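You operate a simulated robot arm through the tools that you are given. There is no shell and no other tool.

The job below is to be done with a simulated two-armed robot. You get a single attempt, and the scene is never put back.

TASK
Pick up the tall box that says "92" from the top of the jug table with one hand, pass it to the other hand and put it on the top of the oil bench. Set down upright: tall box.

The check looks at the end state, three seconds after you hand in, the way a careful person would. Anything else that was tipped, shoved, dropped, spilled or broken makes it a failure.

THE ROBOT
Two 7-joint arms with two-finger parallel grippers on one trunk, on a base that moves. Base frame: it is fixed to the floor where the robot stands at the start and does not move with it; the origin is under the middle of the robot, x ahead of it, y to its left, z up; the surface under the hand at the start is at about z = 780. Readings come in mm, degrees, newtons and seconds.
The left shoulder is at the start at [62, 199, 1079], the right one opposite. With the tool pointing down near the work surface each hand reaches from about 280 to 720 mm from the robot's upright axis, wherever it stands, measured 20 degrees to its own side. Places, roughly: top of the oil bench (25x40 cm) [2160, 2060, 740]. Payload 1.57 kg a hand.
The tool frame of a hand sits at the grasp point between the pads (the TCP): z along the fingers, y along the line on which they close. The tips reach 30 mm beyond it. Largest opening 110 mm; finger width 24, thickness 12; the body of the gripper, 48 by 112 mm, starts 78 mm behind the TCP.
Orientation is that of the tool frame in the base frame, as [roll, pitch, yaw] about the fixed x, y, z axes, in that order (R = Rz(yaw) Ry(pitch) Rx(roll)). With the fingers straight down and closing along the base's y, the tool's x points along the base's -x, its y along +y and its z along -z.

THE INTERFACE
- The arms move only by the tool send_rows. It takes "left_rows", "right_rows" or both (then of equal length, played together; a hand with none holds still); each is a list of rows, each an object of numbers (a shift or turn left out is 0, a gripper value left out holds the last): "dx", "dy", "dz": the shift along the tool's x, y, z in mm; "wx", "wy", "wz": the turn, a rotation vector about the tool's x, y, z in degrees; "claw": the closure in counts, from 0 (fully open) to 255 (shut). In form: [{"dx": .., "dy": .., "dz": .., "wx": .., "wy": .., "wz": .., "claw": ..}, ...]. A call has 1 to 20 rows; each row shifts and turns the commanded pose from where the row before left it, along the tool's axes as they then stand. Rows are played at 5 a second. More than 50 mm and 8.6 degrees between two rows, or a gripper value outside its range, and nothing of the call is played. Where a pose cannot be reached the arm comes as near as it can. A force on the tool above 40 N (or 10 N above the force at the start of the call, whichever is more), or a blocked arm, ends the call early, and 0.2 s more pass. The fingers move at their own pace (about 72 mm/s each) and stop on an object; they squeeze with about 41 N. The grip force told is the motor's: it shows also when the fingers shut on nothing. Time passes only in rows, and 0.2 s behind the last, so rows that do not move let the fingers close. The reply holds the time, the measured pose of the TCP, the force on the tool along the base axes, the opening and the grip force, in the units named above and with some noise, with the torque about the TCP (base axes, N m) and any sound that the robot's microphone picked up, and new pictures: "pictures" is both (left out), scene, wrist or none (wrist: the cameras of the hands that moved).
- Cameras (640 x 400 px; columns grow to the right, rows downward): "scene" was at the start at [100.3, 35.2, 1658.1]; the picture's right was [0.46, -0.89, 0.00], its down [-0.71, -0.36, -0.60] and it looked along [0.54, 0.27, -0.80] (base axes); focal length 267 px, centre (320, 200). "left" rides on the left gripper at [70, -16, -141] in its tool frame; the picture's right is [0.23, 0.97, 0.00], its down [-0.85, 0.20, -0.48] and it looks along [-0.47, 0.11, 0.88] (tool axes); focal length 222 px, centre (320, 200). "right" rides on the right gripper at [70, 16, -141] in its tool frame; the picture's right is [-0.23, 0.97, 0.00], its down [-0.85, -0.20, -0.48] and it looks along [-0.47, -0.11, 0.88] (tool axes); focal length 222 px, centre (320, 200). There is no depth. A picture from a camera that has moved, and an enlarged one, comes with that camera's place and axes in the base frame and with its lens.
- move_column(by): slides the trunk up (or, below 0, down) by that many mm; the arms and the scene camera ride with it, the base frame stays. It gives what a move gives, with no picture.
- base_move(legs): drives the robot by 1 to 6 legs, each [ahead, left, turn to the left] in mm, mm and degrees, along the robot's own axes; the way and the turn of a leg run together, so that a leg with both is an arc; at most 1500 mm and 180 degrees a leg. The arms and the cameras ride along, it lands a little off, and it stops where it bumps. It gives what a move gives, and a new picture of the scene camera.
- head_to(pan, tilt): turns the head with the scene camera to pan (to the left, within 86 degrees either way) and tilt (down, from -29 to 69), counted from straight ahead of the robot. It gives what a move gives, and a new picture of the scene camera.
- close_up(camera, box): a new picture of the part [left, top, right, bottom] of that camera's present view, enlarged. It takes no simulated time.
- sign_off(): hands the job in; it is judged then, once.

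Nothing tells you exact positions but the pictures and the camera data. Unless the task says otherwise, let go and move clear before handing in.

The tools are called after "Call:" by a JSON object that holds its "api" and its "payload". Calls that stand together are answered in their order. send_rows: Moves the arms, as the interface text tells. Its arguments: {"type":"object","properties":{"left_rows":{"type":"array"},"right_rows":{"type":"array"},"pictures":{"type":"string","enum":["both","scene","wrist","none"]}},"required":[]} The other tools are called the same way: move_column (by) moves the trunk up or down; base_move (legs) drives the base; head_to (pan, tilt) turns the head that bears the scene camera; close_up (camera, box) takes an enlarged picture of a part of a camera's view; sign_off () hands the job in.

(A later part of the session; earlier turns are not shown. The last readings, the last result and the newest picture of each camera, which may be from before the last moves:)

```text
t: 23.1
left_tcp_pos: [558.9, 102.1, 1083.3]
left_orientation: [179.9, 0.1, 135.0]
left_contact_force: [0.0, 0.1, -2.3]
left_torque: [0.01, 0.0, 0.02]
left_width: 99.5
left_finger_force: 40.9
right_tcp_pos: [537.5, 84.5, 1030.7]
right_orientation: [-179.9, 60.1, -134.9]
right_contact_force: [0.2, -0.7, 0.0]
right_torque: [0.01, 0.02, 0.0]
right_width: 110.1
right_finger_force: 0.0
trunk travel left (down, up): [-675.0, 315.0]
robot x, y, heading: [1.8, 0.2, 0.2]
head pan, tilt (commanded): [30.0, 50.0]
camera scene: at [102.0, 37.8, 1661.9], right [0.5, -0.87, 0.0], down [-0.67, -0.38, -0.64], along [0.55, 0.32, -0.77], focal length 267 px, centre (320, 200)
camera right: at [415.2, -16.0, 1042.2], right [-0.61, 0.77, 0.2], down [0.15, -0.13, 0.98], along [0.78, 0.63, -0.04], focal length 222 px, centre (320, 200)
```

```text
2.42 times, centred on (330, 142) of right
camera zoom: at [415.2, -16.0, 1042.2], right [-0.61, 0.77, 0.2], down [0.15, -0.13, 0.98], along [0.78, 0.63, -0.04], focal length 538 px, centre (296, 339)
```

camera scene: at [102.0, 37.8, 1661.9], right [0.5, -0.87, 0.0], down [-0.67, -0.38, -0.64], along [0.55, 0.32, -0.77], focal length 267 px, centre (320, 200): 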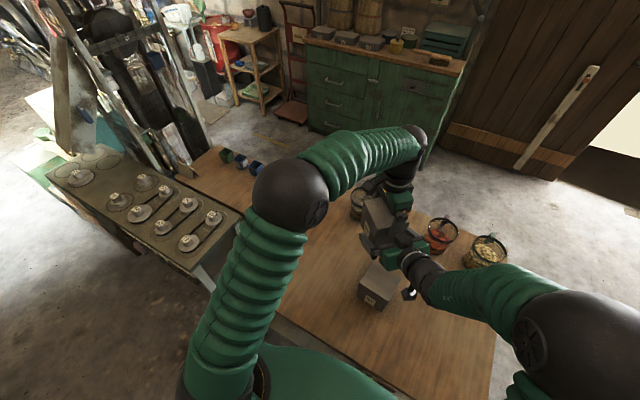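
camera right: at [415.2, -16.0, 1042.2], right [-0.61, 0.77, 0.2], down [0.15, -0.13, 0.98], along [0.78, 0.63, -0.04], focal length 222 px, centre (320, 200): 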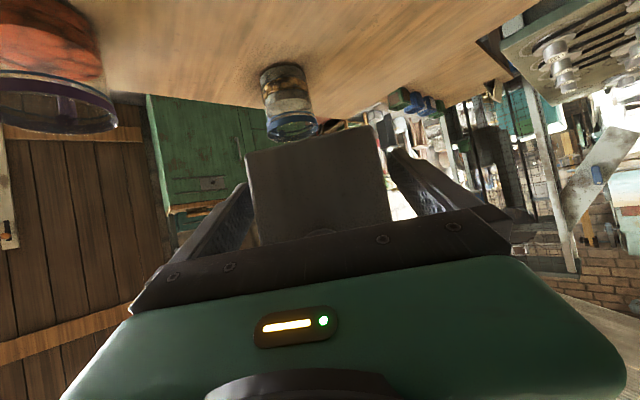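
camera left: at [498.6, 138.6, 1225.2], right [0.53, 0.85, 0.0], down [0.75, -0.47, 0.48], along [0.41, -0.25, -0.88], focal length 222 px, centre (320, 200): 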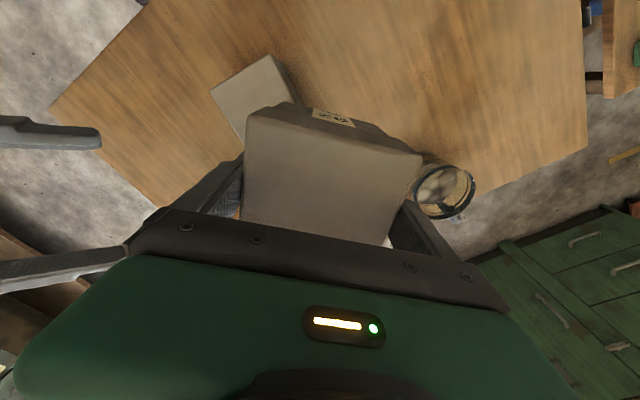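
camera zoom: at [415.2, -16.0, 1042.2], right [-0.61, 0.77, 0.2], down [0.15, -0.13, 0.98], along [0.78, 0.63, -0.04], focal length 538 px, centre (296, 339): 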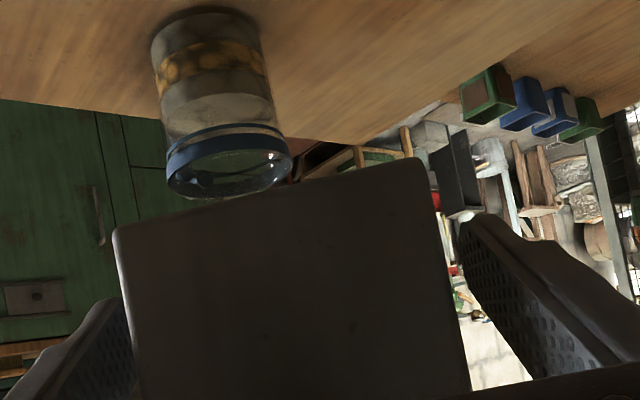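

Both hands are at the box with no contact forces. I close the right hand on the base of the box.

Call:
{"api": "send_rows", "payload": {"right_rows": [{"claw": 140}, {}, {}, {}], "pictures": "both"}}

Call:
{"api": "close_up", "payload": {"camera": "scene", "box": [350, 170, 450, 260]}}

Call:
{"api": "close_up", "payload": {"camera": "left", "box": [100, 80, 460, 305]}}

```text
t: 24.1
left_tcp_pos: [558.2, 102.0, 1083.7]
left_orientation: [179.9, 0.1, 134.9]
left_contact_force: [-3.6, 0.5, 0.1]
left_torque: [0.11, 0.18, 0.2]
left_width: 99.4
left_finger_force: 41.2
right_tcp_pos: [537.1, 83.4, 1031.4]
right_orientation: [180.0, 60.0, -135.0]
right_contact_force: [2.8, 0.5, -0.7]
right_torque: [-0.17, 0.01, -0.22]
right_width: 89.4
right_finger_force: 40.5
trunk travel left (down, up): [-675.0, 315.0]
robot x, y, heading: [1.6, 0.9, 0.1]
head pan, tilt (commanded): [30.0, 50.0]
camera scene: at [102.1, 38.1, 1661.9], right [0.5, -0.87, 0.0], down [-0.67, -0.38, -0.64], along [0.55, 0.32, -0.77], focal length 267 px, centre (320, 200)
camera right: at [415.2, -16.0, 1042.2], right [-0.61, 0.77, 0.2], down [0.15, -0.13, 0.98], along [0.78, 0.63, -0.04], focal length 222 px, centre (320, 200)
```

scene: 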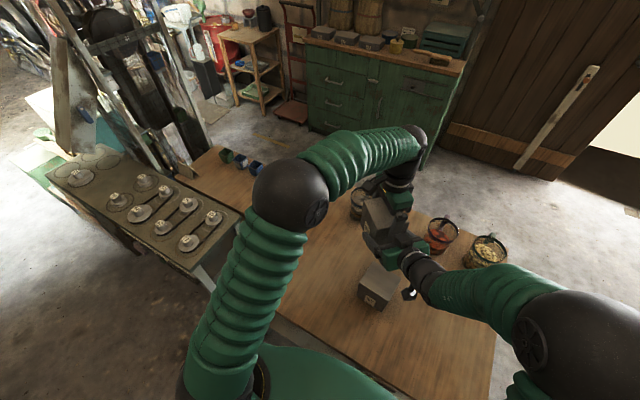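
right: 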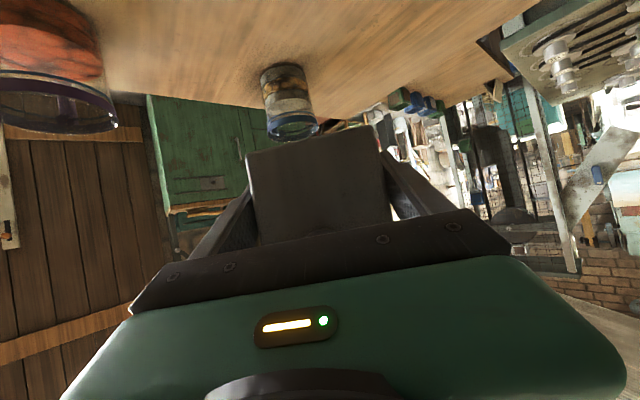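

```text
4.44 times, centred on (400, 215) of scene
camera zoom: at [102.1, 38.1, 1661.9], right [0.5, -0.87, 0.0], down [-0.67, -0.38, -0.64], along [0.55, 0.32, -0.77], focal length 1188 px, centre (-36, 133)
```

zoom: 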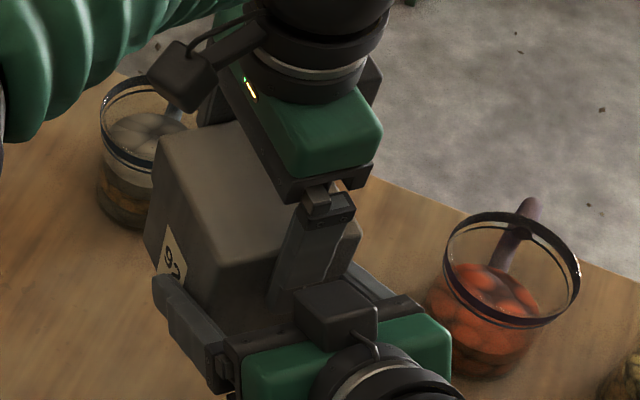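

```text
1.78 times, centred on (280, 192) of left
camera zoom: at [498.4, 139.4, 1225.2], right [0.53, 0.85, 0.0], down [0.75, -0.46, 0.48], along [0.41, -0.25, -0.88], focal length 395 px, centre (391, 213)
```

zoom: 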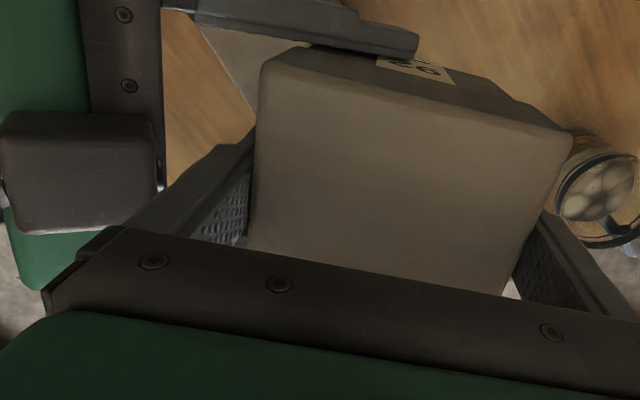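

Call:
{"api": "close_up", "payload": {"camera": "right", "box": [180, 130, 300, 260]}}

Call:
{"api": "close_up", "payload": {"camera": "right", "box": [360, 110, 480, 240]}}

Call:
{"api": "close_up", "payload": {"camera": "left", "box": [220, 80, 400, 190]}}

Call:
{"api": "close_up", "payload": {"camera": "scene", "box": [360, 200, 420, 245]}}

```text
3.08 times, centred on (240, 195) of right
camera zoom: at [415.2, -16.0, 1042.2], right [-0.61, 0.77, 0.2], down [0.15, -0.13, 0.98], along [0.78, 0.63, -0.04], focal length 684 px, centre (566, 215)
```

zoom: 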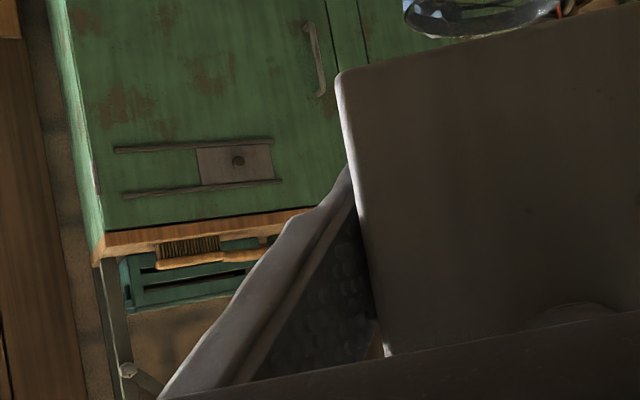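

```text
3.08 times, centred on (420, 175) of right
camera zoom: at [415.2, -16.0, 1042.2], right [-0.61, 0.77, 0.2], down [0.15, -0.13, 0.98], along [0.78, 0.63, -0.04], focal length 684 px, centre (12, 277)
```

zoom: 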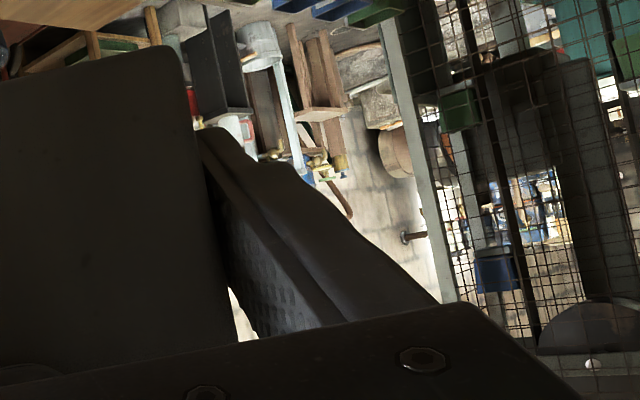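

```text
3.56 times, centred on (310, 135) of left
camera zoom: at [498.4, 139.4, 1225.2], right [0.53, 0.85, 0.0], down [0.75, -0.46, 0.48], along [0.41, -0.25, -0.88], focal length 790 px, centre (356, 431)
```

zoom: 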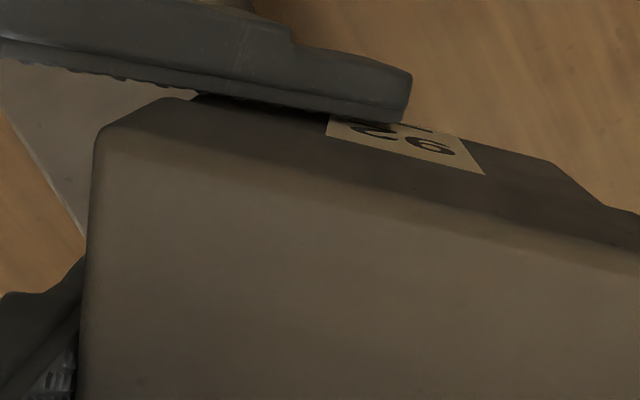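

```text
8.89 times, centred on (390, 222) of scene
camera zoom: at [102.1, 38.1, 1661.9], right [0.5, -0.87, 0.0], down [-0.67, -0.38, -0.64], along [0.55, 0.32, -0.77], focal length 2376 px, centre (-302, 0)
```

zoom: 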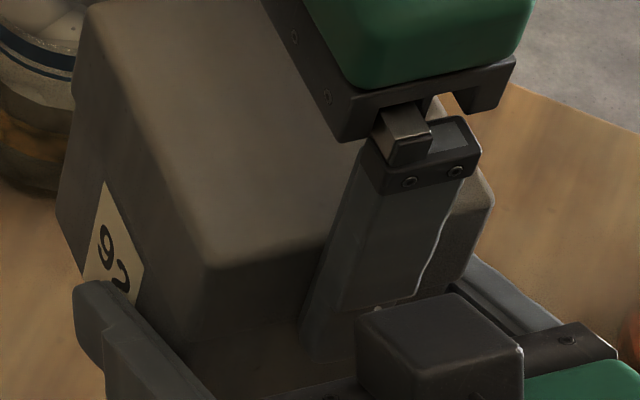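

The right hand has closed at 89.4 mm with full grip force. As a safe test I open the left fingers only a few millimetres, so they still cage the box, and see whether the right hand holds it steadily.

Call:
{"api": "send_rows", "payload": {"left_rows": [{"claw": 14}, {}, {}, {}], "pictures": "both"}}

Call:
{"api": "close_up", "payload": {"camera": "scene", "box": [350, 170, 450, 260]}}

Call:
{"api": "close_up", "payload": {"camera": "left", "box": [100, 80, 460, 305]}}

Call:
{"api": "close_up", "payload": {"camera": "right", "box": [200, 60, 460, 225]}}

```text
t: 25.1
left_tcp_pos: [558.3, 102.1, 1083.1]
left_orientation: [-180.0, 0.1, 134.9]
left_contact_force: [0.0, -0.3, -0.2]
left_torque: [-0.01, 0.04, 0.01]
left_width: 103.9
left_finger_force: 0.0
right_tcp_pos: [537.7, 84.0, 1030.3]
right_orientation: [-180.0, 59.9, -135.1]
right_contact_force: [-0.7, -0.3, 0.2]
right_torque: [0.0, 0.0, 0.01]
right_width: 89.4
right_finger_force: 40.5
trunk travel left (down, up): [-675.0, 315.0]
robot x, y, heading: [-1.3, -2.6, -0.2]
head pan, tilt (commanded): [30.0, 50.0]
camera scene: at [102.1, 38.1, 1661.9], right [0.5, -0.87, 0.0], down [-0.67, -0.38, -0.64], along [0.55, 0.32, -0.77], focal length 267 px, centre (320, 200)
camera left: at [498.5, 139.5, 1225.2], right [0.53, 0.85, 0.0], down [0.75, -0.46, 0.48], along [0.41, -0.25, -0.88], focal length 222 px, centre (320, 200)
```

scene: 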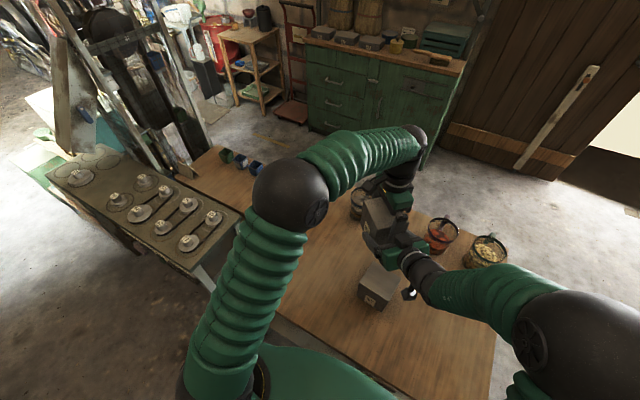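
left: 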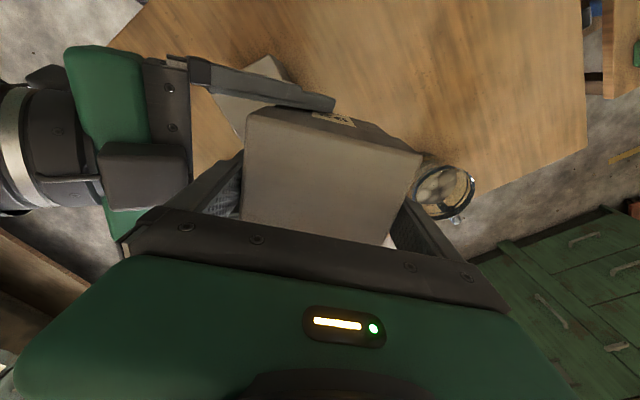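

```text
4.44 times, centred on (400, 215) of scene
camera zoom: at [102.1, 38.1, 1661.9], right [0.5, -0.87, 0.0], down [-0.67, -0.38, -0.64], along [0.55, 0.32, -0.77], focal length 1188 px, centre (-36, 133)
```

zoom: 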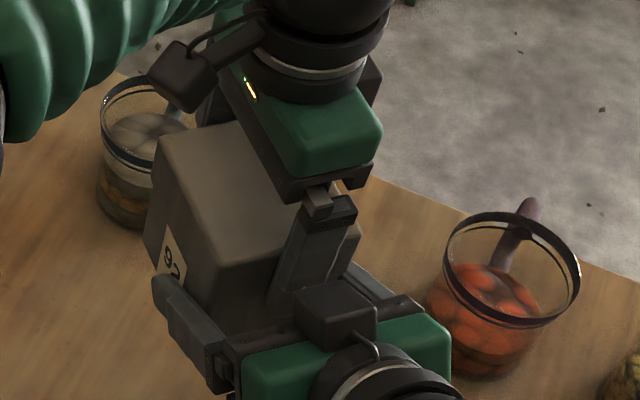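

```text
1.78 times, centred on (280, 192) of left
camera zoom: at [498.5, 139.5, 1225.2], right [0.53, 0.85, 0.0], down [0.75, -0.46, 0.48], along [0.41, -0.25, -0.88], focal length 395 px, centre (391, 213)
```

zoom: 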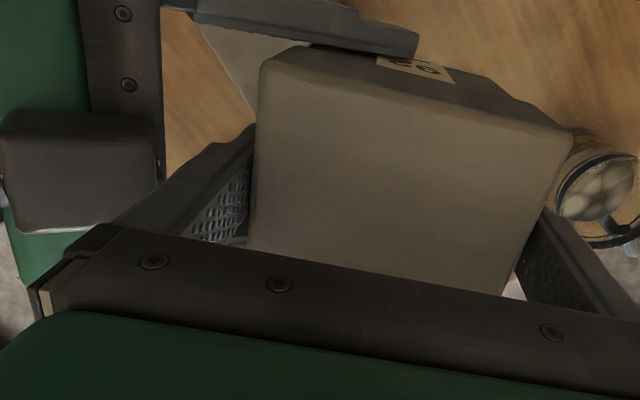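

```text
2.42 times, centred on (330, 142) of right
camera zoom: at [415.2, -15.9, 1042.2], right [-0.61, 0.77, 0.2], down [0.15, -0.13, 0.98], along [0.78, 0.63, -0.04], focal length 538 px, centre (296, 339)
```

zoom: 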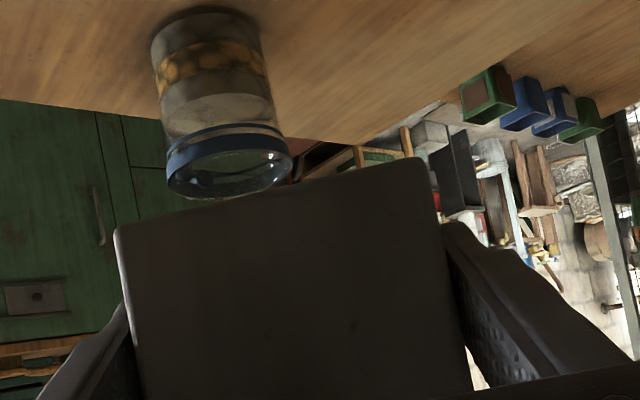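

The box stays put in the right hand with no shift. I lift the left hand straight up clear of it.

Call:
{"api": "send_rows", "payload": {"left_rows": [{"dz": -15}, {"dz": -25}, {"dz": -35}, {"dz": -45}, {}], "pictures": "both"}}

Call:
{"api": "close_up", "payload": {"camera": "scene", "box": [340, 150, 460, 260]}}

Call:
{"api": "close_up", "payload": {"camera": "right", "box": [200, 60, 460, 225]}}

```text
t: 26.3
left_tcp_pos: [553.9, 97.4, 1205.8]
left_orientation: [-180.0, 0.0, 135.0]
left_contact_force: [-0.6, 0.8, 0.5]
left_torque: [0.01, 0.0, -0.04]
left_width: 104.2
left_finger_force: 0.0
right_tcp_pos: [538.8, 83.6, 1030.8]
right_orientation: [179.9, 60.0, -134.9]
right_contact_force: [0.0, -0.2, 0.7]
right_torque: [-0.04, 0.02, 0.01]
right_width: 89.4
right_finger_force: 40.8
trunk travel left (down, up): [-675.0, 315.0]
robot x, y, heading: [-0.0, 0.6, 0.1]
head pan, tilt (commanded): [30.0, 50.0]
camera scene: at [102.3, 37.9, 1661.8], right [0.5, -0.87, 0.0], down [-0.67, -0.38, -0.64], along [0.55, 0.32, -0.77], focal length 267 px, centre (320, 200)
camera left: at [495.1, 134.6, 1346.9], right [0.53, 0.85, 0.0], down [0.75, -0.46, 0.48], along [0.41, -0.25, -0.88], focal length 222 px, centre (320, 200)
```

scene: 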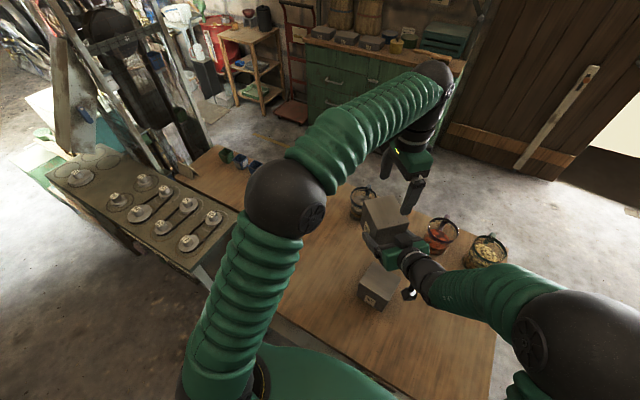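
left: 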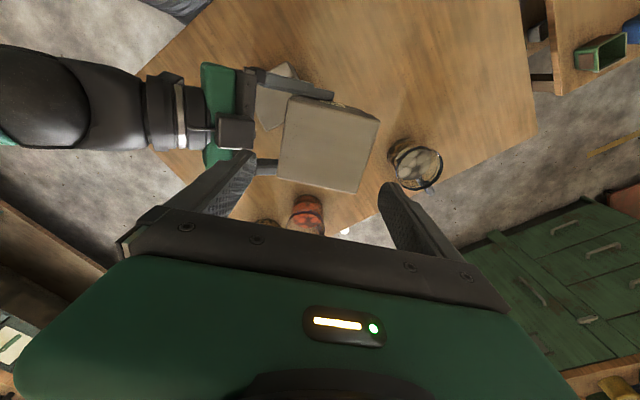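

```text
3.64 times, centred on (400, 205) of scene
camera zoom: at [102.3, 37.9, 1661.8], right [0.5, -0.87, 0.0], down [-0.67, -0.38, -0.64], along [0.55, 0.32, -0.77], focal length 972 px, centre (29, 182)
```

zoom: 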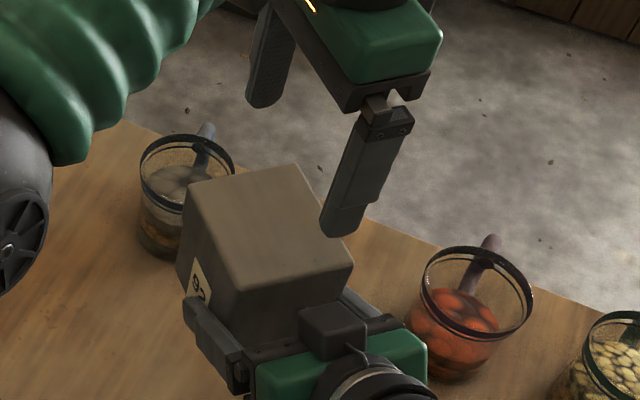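

```text
2.42 times, centred on (330, 142) of right
camera zoom: at [415.4, -16.0, 1042.0], right [-0.61, 0.77, 0.2], down [0.15, -0.13, 0.98], along [0.78, 0.63, -0.04], focal length 538 px, centre (296, 339)
```

zoom: 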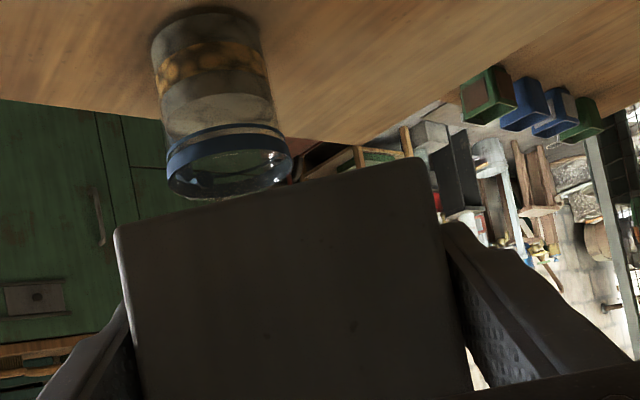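

The hand-over succeeded and the right hand alone holds box 92, upright. Now I swing the left hand away to its own side and draw the box in nearer for the drive.

Call:
{"api": "send_rows", "payload": {"left_rows": [{"dx": 39, "dy": 8, "dz": -5}, {"dx": 39, "dy": 8, "dz": -5}, {"dx": 39, "dy": 8}, {"dx": 39, "dy": 8}, {"dx": 39, "dy": 8}, {"dx": 39, "dy": 8}, {"dx": 39, "dy": 8}, {"wz": -7.5}, {"wz": -7.5}, {"wz": -7.5}, {"wz": -7.5}, {"wz": -7.5}, {"wz": -7.5}, {}], "pictures": "scene"}}

```text
t: 29.3
left_tcp_pos: [405.1, 334.7, 1211.3]
left_orientation: [180.0, 0.0, -179.8]
left_contact_force: [-0.3, -1.3, -1.0]
left_torque: [0.01, 0.02, -0.02]
left_width: 104.1
left_finger_force: 0.0
right_tcp_pos: [538.6, 84.5, 1031.9]
right_orientation: [180.0, 59.9, -135.0]
right_contact_force: [-0.1, 0.7, 0.1]
right_torque: [-0.03, 0.05, 0.02]
right_width: 89.6
right_finger_force: 40.7
trunk travel left (down, up): [-675.0, 315.0]
robot x, y, heading: [3.8, 2.0, -0.0]
head pan, tilt (commanded): [30.0, 50.0]
camera scene: at [101.2, 39.2, 1661.9], right [0.5, -0.87, 0.0], down [-0.66, -0.38, -0.64], along [0.56, 0.32, -0.77], focal length 267 px, centre (320, 200)
```

scene: 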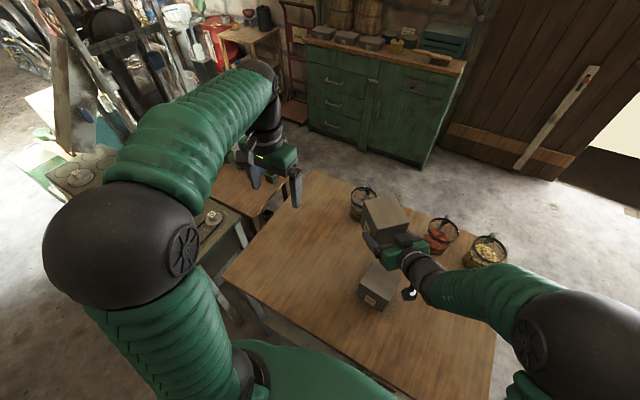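

Call:
{"api": "send_rows", "payload": {"right_rows": [{"dx": 11.5, "dy": -5.5, "dz": -33.8}, {"dx": 11.5, "dy": -5.5, "dz": -33.8}, {"dx": 11.5, "dy": -5.5, "dz": -33.8}, {"dx": 11.5, "dy": -5.5, "dz": -33.8}, {}], "pictures": "none"}}

Call:
{"api": "head_to", "payload": {"pan": -35, "tilt": 35}}

Call:
{"api": "head_to", "payload": {"pan": -86, "tilt": 40}}

```text
t: 30.5
left_tcp_pos: [405.9, 335.6, 1211.4]
left_orientation: [180.0, 0.0, -179.9]
left_contact_force: [-0.3, -0.2, -0.5]
left_torque: [-0.04, -0.01, 0.0]
left_width: 103.9
left_finger_force: 0.1
right_tcp_pos: [457.0, -32.9, 1059.0]
right_orientation: [-179.9, 60.0, -135.1]
right_contact_force: [0.3, 0.9, -1.0]
right_torque: [0.02, 0.05, -0.01]
right_width: 89.6
right_finger_force: 41.3
trunk travel left (down, up): [-675.0, 315.0]
robot x, y, heading: [0.7, 1.9, 0.0]
head pan, tilt (commanded): [30.0, 50.0]
```

```text
t: 31.9
left_tcp_pos: [406.4, 335.3, 1212.5]
left_orientation: [180.0, 0.0, -180.0]
left_contact_force: [-0.1, -0.2, 0.3]
left_torque: [-0.01, -0.01, 0.0]
left_width: 103.9
left_finger_force: 0.0
right_tcp_pos: [456.9, -30.9, 1058.4]
right_orientation: [-180.0, 60.0, -135.0]
right_contact_force: [0.1, -1.0, -1.2]
right_torque: [-0.05, 0.07, -0.01]
right_width: 89.4
right_finger_force: 41.6
trunk travel left (down, up): [-675.0, 315.0]
robot x, y, heading: [-0.5, -1.7, 0.1]
head pan, tilt (commanded): [-35.0, 35.0]
camera scene: at [106.3, -50.6, 1683.7], right [-0.57, -0.82, 0.0], down [-0.47, 0.33, -0.82], along [0.67, -0.47, -0.57], focal length 267 px, centre (320, 200)
```

scene: 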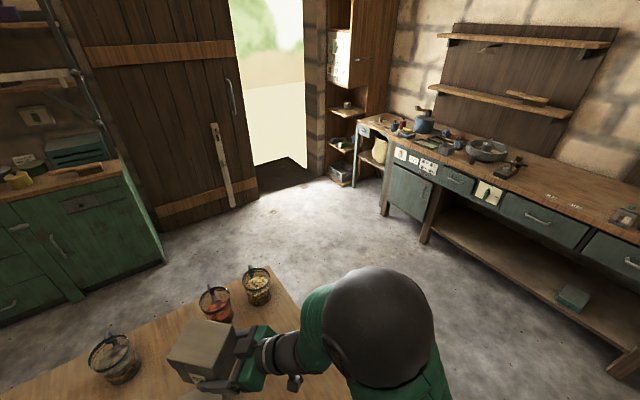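

```text
t: 33.1
left_tcp_pos: [406.3, 335.2, 1212.9]
left_orientation: [-179.9, 0.0, 180.0]
left_contact_force: [0.4, -0.2, 0.0]
left_torque: [-0.03, 0.03, 0.01]
left_width: 104.3
left_finger_force: 0.1
right_tcp_pos: [456.8, -31.5, 1059.0]
right_orientation: [179.9, 60.0, -135.1]
right_contact_force: [0.2, 0.3, -1.4]
right_torque: [-0.05, 0.04, 0.02]
right_width: 89.4
right_finger_force: 40.7
trunk travel left (down, up): [-675.0, 315.0]
robot x, y, heading: [4.2, -0.9, 0.2]
head pan, tilt (commanded): [-85.9, 40.0]
camera scene: at [40.1, -84.9, 1676.3], right [-1.0, -0.07, 0.0], down [-0.05, 0.64, -0.77], along [0.05, -0.76, -0.64], focal length 267 px, centre (320, 200)
```

scene: 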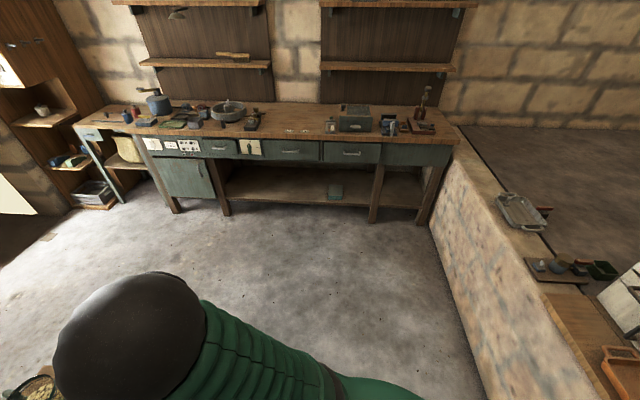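

The way is clear: a low wall lies about 0.8 m behind, the right-hand bench is at y≈−1850, and the door wall at x≈2550. I back off slightly and slide right around the jug table.

Call:
{"api": "head_to", "payload": {"pan": 0, "tilt": 45}}

Call:
{"api": "base_move", "payload": {"legs": [[-60, 0, 0], [0, -1050, 0]]}}

```text
t: 34.7
left_tcp_pos: [406.2, 336.1, 1212.7]
left_orientation: [180.0, 0.0, -180.0]
left_contact_force: [-0.8, -0.2, -0.2]
left_torque: [0.03, 0.02, 0.01]
left_width: 104.1
left_finger_force: 0.0
right_tcp_pos: [456.8, -31.7, 1058.6]
right_orientation: [179.9, 60.0, -135.1]
right_contact_force: [0.5, -1.3, -1.3]
right_torque: [-0.05, 0.07, 0.01]
right_width: 89.4
right_finger_force: 40.9
trunk travel left (down, up): [-675.0, 315.0]
robot x, y, heading: [-1.0, -0.3, -0.1]
head pan, tilt (commanded): [0.0, 45.0]
camera scene: at [115.3, -0.1, 1668.8], right [0.0, -1.0, 0.0], down [-0.71, 0.0, -0.71], along [0.71, 0.0, -0.71], focal length 267 px, centre (320, 200)
```

scene: 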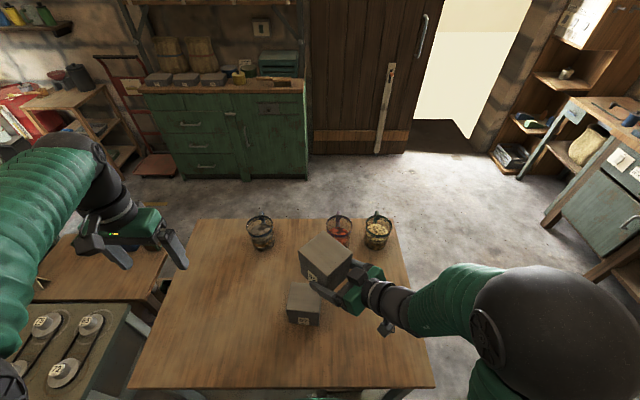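

```text
t: 40.6
left_tcp_pos: [342.9, -706.6, 1211.9]
left_orientation: [-179.9, 0.1, 179.2]
left_contact_force: [0.0, -0.2, 0.0]
left_torque: [-0.01, 0.01, -0.01]
left_width: 103.9
left_finger_force: 0.0
right_tcp_pos: [388.2, -1074.3, 1058.8]
right_orientation: [-179.8, 59.9, -135.6]
right_contact_force: [0.0, 0.1, -2.5]
right_torque: [-0.05, 0.03, -0.04]
right_width: 89.5
right_finger_force: 41.0
trunk travel left (down, up): [-675.0, 315.0]
robot x, y, heading: [-68.9, -1038.7, -0.6]
head pan, tilt (commanded): [0.0, 45.0]
camera scene: at [47.5, -1036.3, 1668.8], right [-0.01, -1.0, 0.0], down [-0.71, 0.01, -0.71], along [0.71, -0.01, -0.71], focal length 267 px, centre (320, 200)
```

scene: 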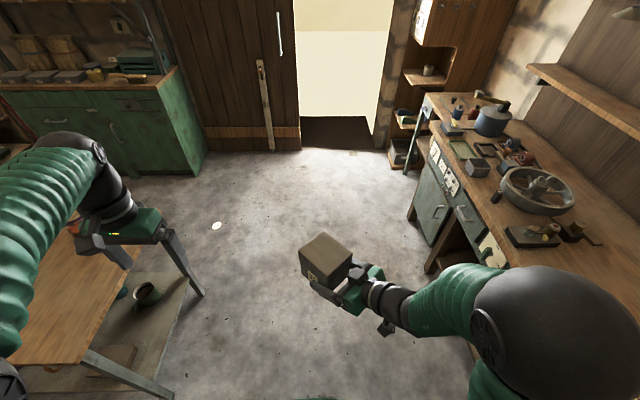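

Call:
{"api": "close_up", "payload": {"camera": "scene", "box": [180, 190, 260, 250]}}

Call:
{"api": "head_to", "payload": {"pan": 30, "tilt": 35}}

```text
6.67 times, centred on (220, 220) of scene
camera zoom: at [47.5, -1036.3, 1668.8], right [-0.01, -1.0, 0.0], down [-0.71, 0.01, -0.71], along [0.71, -0.01, -0.71], focal length 1782 px, centre (987, 67)
```

zoom: 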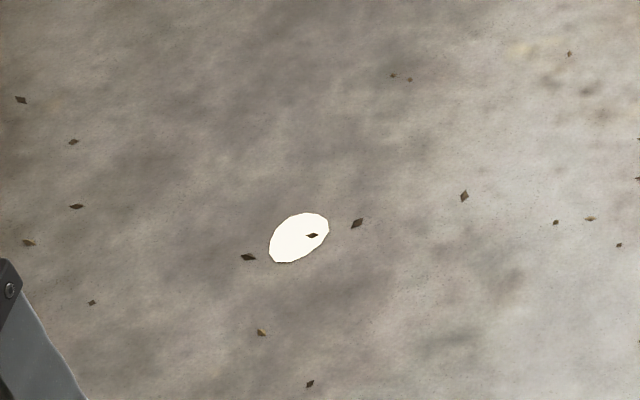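

```text
t: 41.5
left_tcp_pos: [342.6, -708.3, 1212.1]
left_orientation: [180.0, 0.0, 179.2]
left_contact_force: [0.4, -0.6, -0.4]
left_torque: [0.01, 0.02, -0.02]
left_width: 103.7
left_finger_force: 0.1
right_tcp_pos: [386.9, -1076.1, 1060.5]
right_orientation: [-179.9, 60.2, -135.7]
right_contact_force: [-0.3, 0.2, -1.8]
right_torque: [-0.02, 0.01, 0.02]
right_width: 89.6
right_finger_force: 40.9
trunk travel left (down, up): [-675.0, 315.0]
robot x, y, heading: [-65.2, -1040.6, -0.8]
head pan, tilt (commanded): [30.0, 35.0]
camera scene: at [43.0, -995.5, 1683.6], right [0.49, -0.87, 0.0], down [-0.5, -0.28, -0.82], along [0.71, 0.4, -0.58], focal length 267 px, centre (320, 200)
```

scene: 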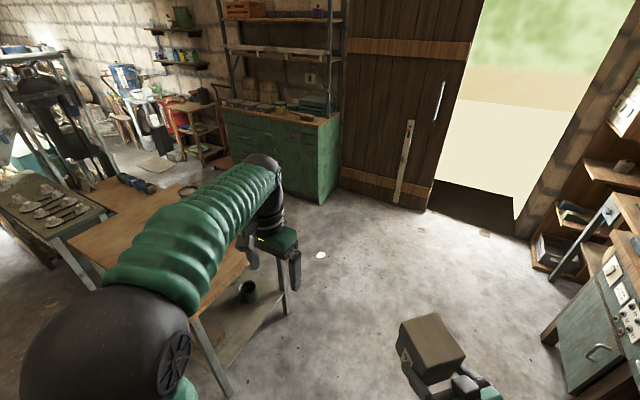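

That white spot is just sunlight on the floor. I drive ahead past the table into the space before the cabinet.

Call:
{"api": "base_move", "payload": {"legs": [[1430, 0, 0]]}}

Call:
{"api": "head_to", "payload": {"pan": 85, "tilt": 30}}

```text
t: 48.5
left_tcp_pos: [1757.4, -813.6, 1213.3]
left_orientation: [179.9, 0.0, 174.9]
left_contact_force: [0.2, -1.0, -0.3]
left_torque: [-0.02, -0.01, 0.05]
left_width: 104.1
left_finger_force: 0.0
right_tcp_pos: [1775.6, -1182.0, 1060.2]
right_orientation: [-179.8, 59.9, -139.9]
right_contact_force: [-0.4, 0.0, -1.6]
right_torque: [-0.06, 0.05, 0.0]
right_width: 89.5
right_finger_force: 41.3
trunk travel left (down, up): [-675.0, 315.0]
robot x, y, heading: [1328.0, -1109.6, -5.1]
head pan, tilt (commanded): [30.0, 35.0]
camera scene: at [1437.2, -1076.5, 1683.7], right [0.42, -0.91, 0.0], down [-0.52, -0.24, -0.82], along [0.74, 0.34, -0.57], focal length 267 px, centre (320, 200)
```

scene: 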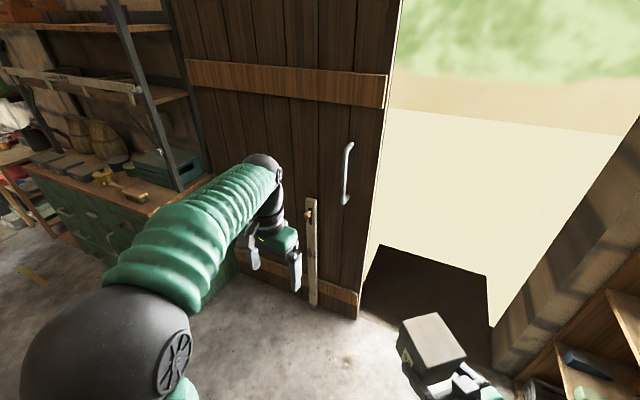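

```text
t: 49.7
left_tcp_pos: [1755.3, -813.1, 1212.0]
left_orientation: [-179.9, 0.1, 174.9]
left_contact_force: [0.5, 0.0, 0.1]
left_torque: [0.0, 0.0, 0.02]
left_width: 103.9
left_finger_force: 0.0
right_tcp_pos: [1774.2, -1183.6, 1060.5]
right_orientation: [-179.9, 60.0, -139.9]
right_contact_force: [0.0, 0.4, -1.8]
right_torque: [0.01, 0.02, -0.02]
right_width: 89.6
right_finger_force: 40.8
trunk travel left (down, up): [-675.0, 315.0]
robot x, y, heading: [1321.6, -1111.5, -5.2]
head pan, tilt (commanded): [85.0, 30.0]
camera scene: at [1374.0, -1024.4, 1691.5], right [0.98, -0.18, 0.0], down [-0.09, -0.49, -0.87], along [0.15, 0.85, -0.5], focal length 267 px, centre (320, 200)
```

scene: 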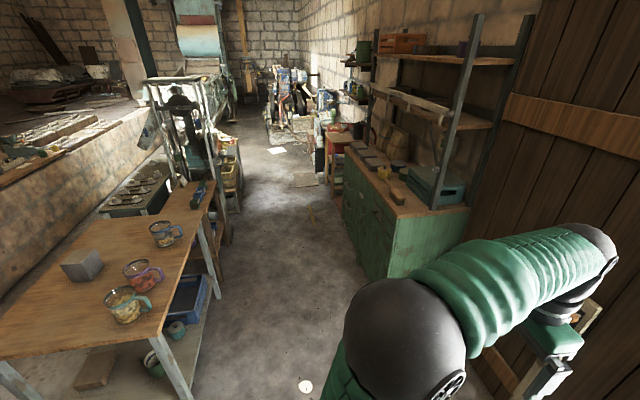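

The corridor between the table (x≲925) and the cabinet (x≳1980) is free, and the oil bench is beyond the cabinet on the right. I turn left to face along it, shift to its middle and go on in moderate legs.

Call:
{"api": "head_to", "payload": {"pan": 0, "tilt": 35}}

Call:
{"api": "base_move", "payload": {"legs": [[0, 0, 95], [0, -110, 0]]}}

```text
t: 51.3
left_tcp_pos: [1755.8, -812.6, 1212.2]
left_orientation: [180.0, 0.2, 174.9]
left_contact_force: [-0.3, -0.1, -0.8]
left_torque: [0.0, -0.03, 0.04]
left_width: 104.2
left_finger_force: 0.0
right_tcp_pos: [1774.7, -1182.6, 1060.2]
right_orientation: [-179.9, 60.1, -140.0]
right_contact_force: [0.5, 0.1, -1.6]
right_torque: [0.01, 0.03, -0.01]
right_width: 89.5
right_finger_force: 41.1
trunk travel left (down, up): [-675.0, 315.0]
robot x, y, heading: [1323.8, -1109.7, -5.1]
head pan, tilt (commanded): [0.0, 35.0]
camera scene: at [1445.7, -1121.3, 1683.7], right [-0.09, -1.0, 0.0], down [-0.57, 0.05, -0.82], along [0.81, -0.07, -0.57], focal length 267 px, centre (320, 200)
```

scene: 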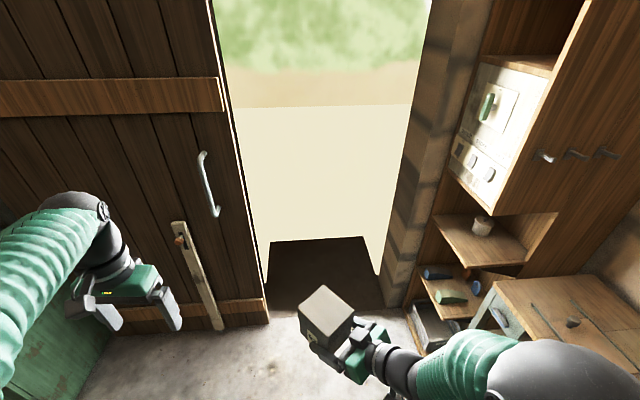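

```text
t: 56.6
left_tcp_pos: [1056.9, -713.9, 1204.2]
left_orientation: [-178.7, 0.1, -88.4]
left_contact_force: [-2.3, -0.9, -0.8]
left_torque: [0.07, -0.21, 0.02]
left_width: 104.1
left_finger_force: 0.1
right_tcp_pos: [1425.0, -653.2, 1059.9]
right_orientation: [-178.0, 59.1, -41.6]
right_contact_force: [-2.5, -1.1, -0.6]
right_torque: [-0.06, -0.13, -0.11]
right_width: 89.4
right_finger_force: 40.6
trunk travel left (down, up): [-675.0, 315.0]
robot x, y, heading: [1429.9, -1110.0, 91.4]
head pan, tilt (commanded): [0.0, 35.0]
camera scene: at [1384.5, -988.9, 1683.0], right [1.0, 0.03, 0.03], down [0.04, -0.57, -0.82], along [-0.01, 0.82, -0.57], focal length 267 px, centre (320, 200)
```

scene: 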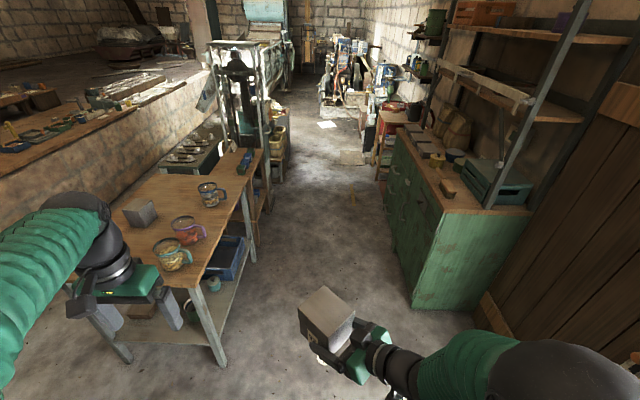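

Call:
{"api": "base_move", "payload": {"legs": [[900, 0, 0]]}}

```text
t: 61.3
left_tcp_pos: [1045.1, 173.9, 1213.5]
left_orientation: [179.9, 0.2, -87.2]
left_contact_force: [-0.6, 0.1, -0.3]
left_torque: [-0.04, -0.02, -0.01]
left_width: 104.1
left_finger_force: 0.0
right_tcp_pos: [1410.0, 241.3, 1060.6]
right_orientation: [-179.9, 60.3, -42.0]
right_contact_force: [0.2, -0.5, -0.6]
right_torque: [-0.02, -0.04, 0.01]
right_width: 89.7
right_finger_force: 41.0
trunk travel left (down, up): [-675.0, 315.0]
robot x, y, heading: [1397.5, -212.2, 92.5]
head pan, tilt (commanded): [0.0, 35.0]
camera scene: at [1392.2, -94.6, 1683.7], right [1.0, 0.05, 0.0], down [0.03, -0.57, -0.82], along [-0.04, 0.82, -0.57], focal length 267 px, centre (320, 200)
```

scene: 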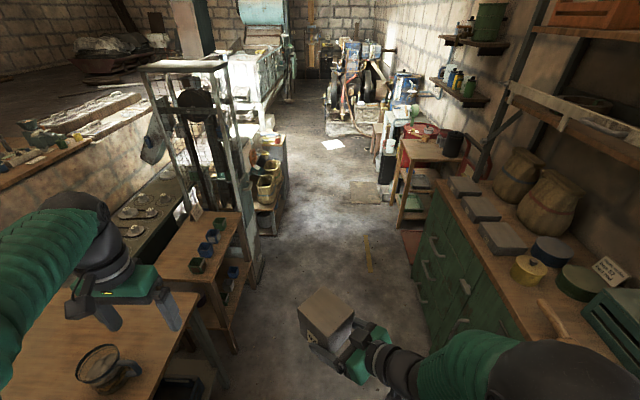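

Call:
{"api": "base_move", "payload": {"legs": [[0, 0, -3], [1300, 0, 0]]}}

Call:
{"api": "head_to", "payload": {"pan": -35, "tilt": 35}}

```text
t: 68.4
left_tcp_pos: [1071.3, 1511.8, 1214.2]
left_orientation: [179.7, 0.1, -90.0]
left_contact_force: [0.0, -0.6, 0.5]
left_torque: [0.03, 0.02, 0.0]
left_width: 104.0
left_finger_force: 0.0
right_tcp_pos: [1438.1, 1561.3, 1060.9]
right_orientation: [-179.8, 60.3, -44.9]
right_contact_force: [-0.7, 0.4, -1.7]
right_torque: [-0.03, -0.01, 0.03]
right_width: 89.6
right_finger_force: 41.0
trunk travel left (down, up): [-675.0, 315.0]
robot x, y, heading: [1406.4, 1109.4, 89.6]
head pan, tilt (commanded): [0.0, 35.0]
camera scene: at [1404.9, 1227.7, 1683.7], right [1.0, 0.0, 0.0], down [0.0, -0.57, -0.82], along [0.0, 0.82, -0.57], focal length 267 px, centre (320, 200)
```

scene: 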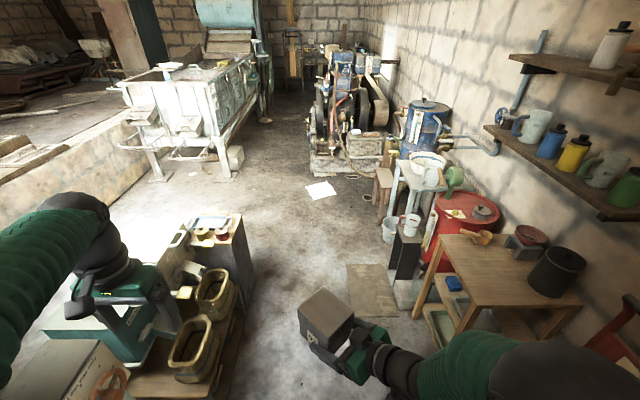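

```text
t: 69.4
left_tcp_pos: [1071.5, 1511.5, 1215.0]
left_orientation: [179.9, 0.1, -90.0]
left_contact_force: [0.4, -0.1, -0.3]
left_torque: [0.0, -0.02, 0.02]
left_width: 104.1
left_finger_force: 0.1
right_tcp_pos: [1436.8, 1560.2, 1060.7]
right_orientation: [-179.8, 60.2, -44.7]
right_contact_force: [-0.2, 0.2, -2.0]
right_torque: [-0.02, -0.02, 0.01]
right_width: 89.1
right_finger_force: 40.3
trunk travel left (down, up): [-675.0, 315.0]
robot x, y, heading: [1401.5, 1108.7, 90.0]
head pan, tilt (commanded): [-35.0, 35.0]
camera scene: at [1455.1, 1212.2, 1683.7], right [0.82, -0.58, 0.0], down [-0.33, -0.47, -0.82], along [0.47, 0.67, -0.57], focal length 267 px, centre (320, 200)
```

scene: 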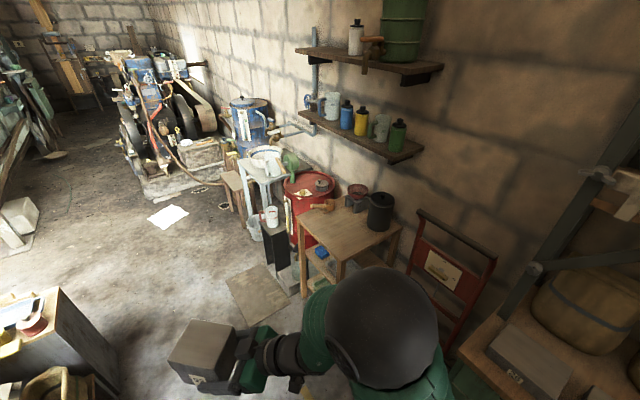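

Call:
{"api": "close_up", "payload": {"camera": "scene", "box": [270, 170, 430, 290]}}

Call:
{"api": "close_up", "payload": {"camera": "scene", "box": [200, 160, 520, 360]}}

```text
3.33 times, centred on (350, 230) of scene
camera zoom: at [1455.1, 1212.2, 1683.7], right [0.82, -0.58, 0.0], down [-0.33, -0.47, -0.82], along [0.47, 0.67, -0.57], focal length 891 px, centre (220, 100)
```

zoom: 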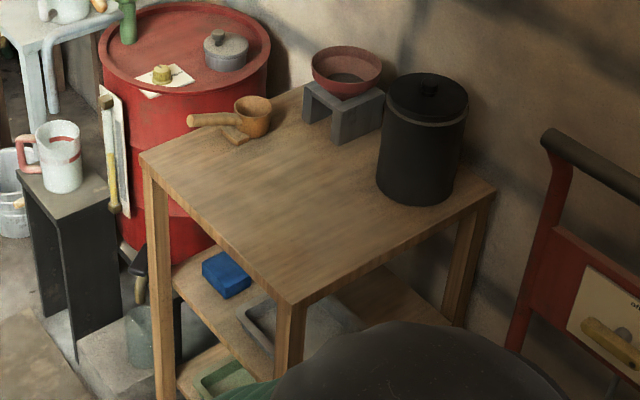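

```text
2.00 times, centred on (360, 260) of scene
camera zoom: at [1455.1, 1212.2, 1683.7], right [0.82, -0.58, 0.0], down [-0.33, -0.47, -0.82], along [0.47, 0.67, -0.57], focal length 535 px, centre (240, 80)
```

zoom: 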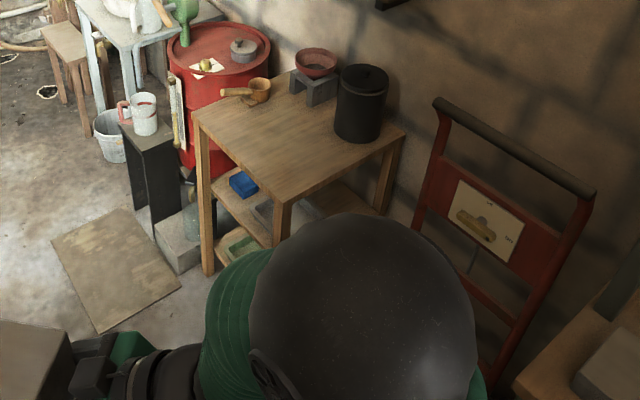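

The oil bench top spans about x 2027–2449, y 1850–2259; the pot, the bowl stand and the ladle are at the back and left, so the spot around (2145, 2010) is free. I advance beside it and then turn to face it.

Call:
{"api": "base_move", "payload": {"legs": [[640, -60, 0]]}}

Call:
{"api": "head_to", "payload": {"pan": 60, "tilt": 50}}

Call:
{"api": "head_to", "payload": {"pan": -60, "tilt": 45}}

```text
t: 73.0
left_tcp_pos: [1139.5, 2159.4, 1214.9]
left_orientation: [179.7, 0.2, -90.6]
left_contact_force: [-0.3, -0.9, 0.7]
left_torque: [0.01, -0.01, -0.01]
left_width: 104.0
left_finger_force: 0.0
right_tcp_pos: [1506.7, 2204.9, 1061.2]
right_orientation: [-179.8, 60.2, -45.4]
right_contact_force: [-0.2, 0.0, -1.6]
right_torque: [-0.02, -0.07, -0.01]
right_width: 89.4
right_finger_force: 41.2
trunk travel left (down, up): [-675.0, 315.0]
robot x, y, heading: [1470.8, 1754.0, 89.2]
head pan, tilt (commanded): [-35.0, 35.0]
camera scene: at [1520.1, 1855.6, 1683.8], right [0.81, -0.59, 0.0], down [-0.34, -0.47, -0.82], along [0.48, 0.66, -0.57], focal length 267 px, centre (320, 200)
```

scene: 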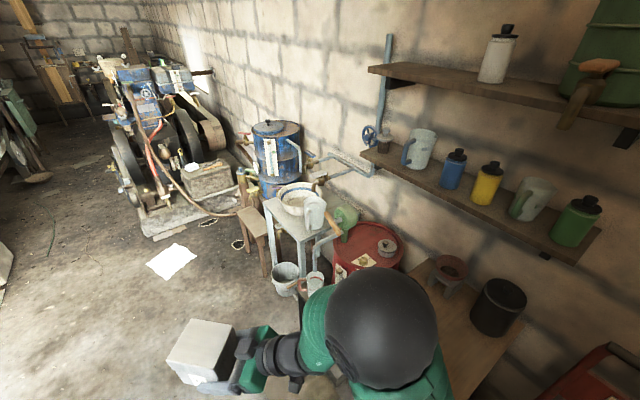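

```text
t: 74.7
left_tcp_pos: [1139.5, 2161.8, 1214.3]
left_orientation: [179.8, 0.2, -90.7]
left_contact_force: [0.4, -0.9, -0.3]
left_torque: [-0.03, 0.0, -0.05]
left_width: 104.0
left_finger_force: 0.1
right_tcp_pos: [1507.4, 2206.6, 1060.5]
right_orientation: [-179.9, 60.3, -45.5]
right_contact_force: [-0.1, 0.5, -1.7]
right_torque: [-0.01, -0.05, 0.03]
right_width: 89.5
right_finger_force: 41.1
trunk travel left (down, up): [-675.0, 315.0]
robot x, y, heading: [1467.9, 1751.5, 89.2]
head pan, tilt (commanded): [60.0, 50.0]
camera scene: at [1402.8, 1825.0, 1662.0], right [0.51, 0.86, 0.0], down [0.66, -0.39, -0.64], along [-0.55, 0.33, -0.77], focal length 267 px, centre (320, 200)
```

scene: 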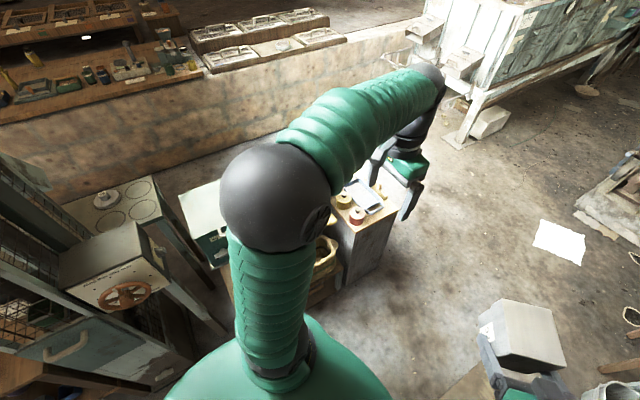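

```text
t: 76.7
left_tcp_pos: [1141.1, 2162.2, 1213.2]
left_orientation: [179.9, 0.1, -90.8]
left_contact_force: [-0.2, -0.6, -0.7]
left_torque: [0.03, 0.02, 0.02]
left_width: 103.8
left_finger_force: 0.0
right_tcp_pos: [1508.1, 2206.0, 1060.6]
right_orientation: [-179.9, 60.3, -45.5]
right_contact_force: [-0.3, 0.2, -0.7]
right_torque: [-0.01, -0.05, 0.0]
right_width: 89.2
right_finger_force: 41.2
trunk travel left (down, up): [-675.0, 315.0]
robot x, y, heading: [1467.3, 1756.2, 88.8]
head pan, tilt (commanded): [-60.0, 45.0]
camera scene: at [1540.1, 1825.3, 1669.0], right [0.49, -0.87, 0.0], down [-0.62, -0.35, -0.71], along [0.62, 0.34, -0.71], focal length 267 px, centre (320, 200)
```

scene: 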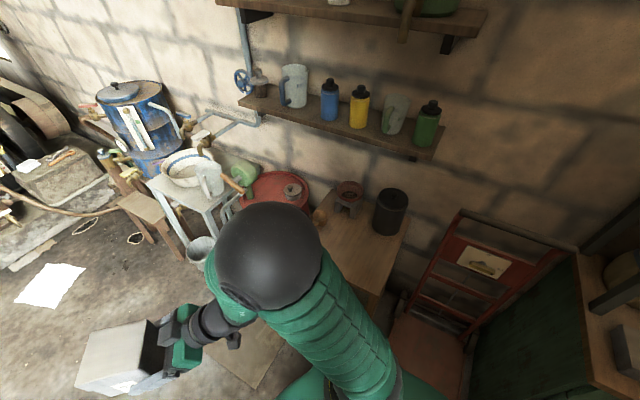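

There is room to turn: everything within the swing is lower than the carried box. I turn right to face the oil bench.

Call:
{"api": "base_move", "payload": {"legs": [[0, 0, -89]]}}

Call:
{"api": "head_to", "payload": {"pan": 10, "tilt": 50}}

```text
t: 80.9
left_tcp_pos: [1871.4, 2086.6, 1213.6]
left_orientation: [179.8, 0.0, 179.8]
left_contact_force: [0.4, -0.3, 0.1]
left_torque: [0.01, 0.04, 0.03]
left_width: 103.9
left_finger_force: 0.0
right_tcp_pos: [1921.4, 1718.6, 1061.4]
right_orientation: [-179.8, 60.2, -135.0]
right_contact_force: [-0.2, 0.6, -1.3]
right_torque: [-0.07, 0.03, -0.01]
right_width: 89.7
right_finger_force: 41.0
trunk travel left (down, up): [-675.0, 315.0]
robot x, y, heading: [1465.4, 1752.4, -0.5]
head pan, tilt (commanded): [-60.0, 45.0]
camera scene: at [1542.5, 1683.2, 1669.0], right [-0.87, -0.49, 0.0], down [-0.35, 0.61, -0.71], along [0.35, -0.62, -0.71], focal length 267 px, centre (320, 200)
```

scene: 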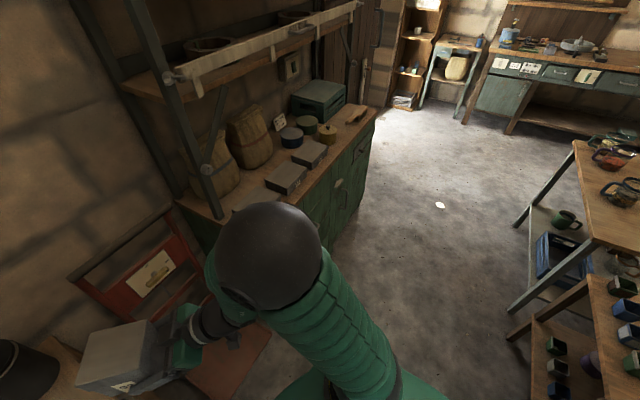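

```text
t: 82.3
left_tcp_pos: [1872.1, 2086.0, 1213.5]
left_orientation: [179.8, 0.2, 179.9]
left_contact_force: [-0.3, 0.2, -0.1]
left_torque: [0.05, 0.0, 0.01]
left_width: 103.8
left_finger_force: 0.0
right_tcp_pos: [1918.9, 1718.6, 1062.0]
right_orientation: [-179.9, 60.4, -135.0]
right_contact_force: [-0.3, -1.5, -0.7]
right_torque: [0.0, 0.04, -0.01]
right_width: 89.7
right_finger_force: 40.9
trunk travel left (down, up): [-675.0, 315.0]
robot x, y, heading: [1470.1, 1752.8, -0.2]
head pan, tilt (commanded): [10.0, 50.0]
camera scene: at [1578.3, 1766.5, 1661.9], right [0.17, -0.99, 0.0], down [-0.76, -0.13, -0.64], along [0.63, 0.11, -0.77], focal length 267 px, centre (320, 200)
```

scene: 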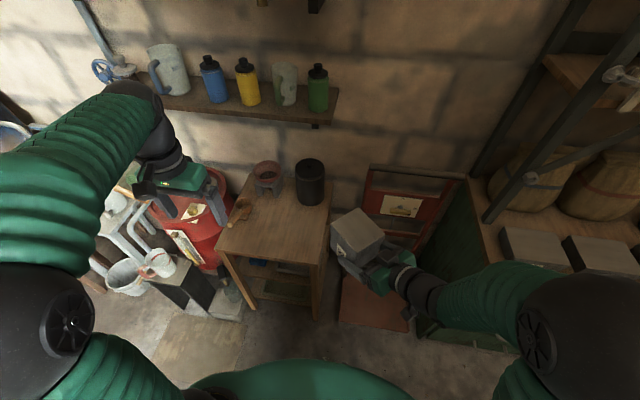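

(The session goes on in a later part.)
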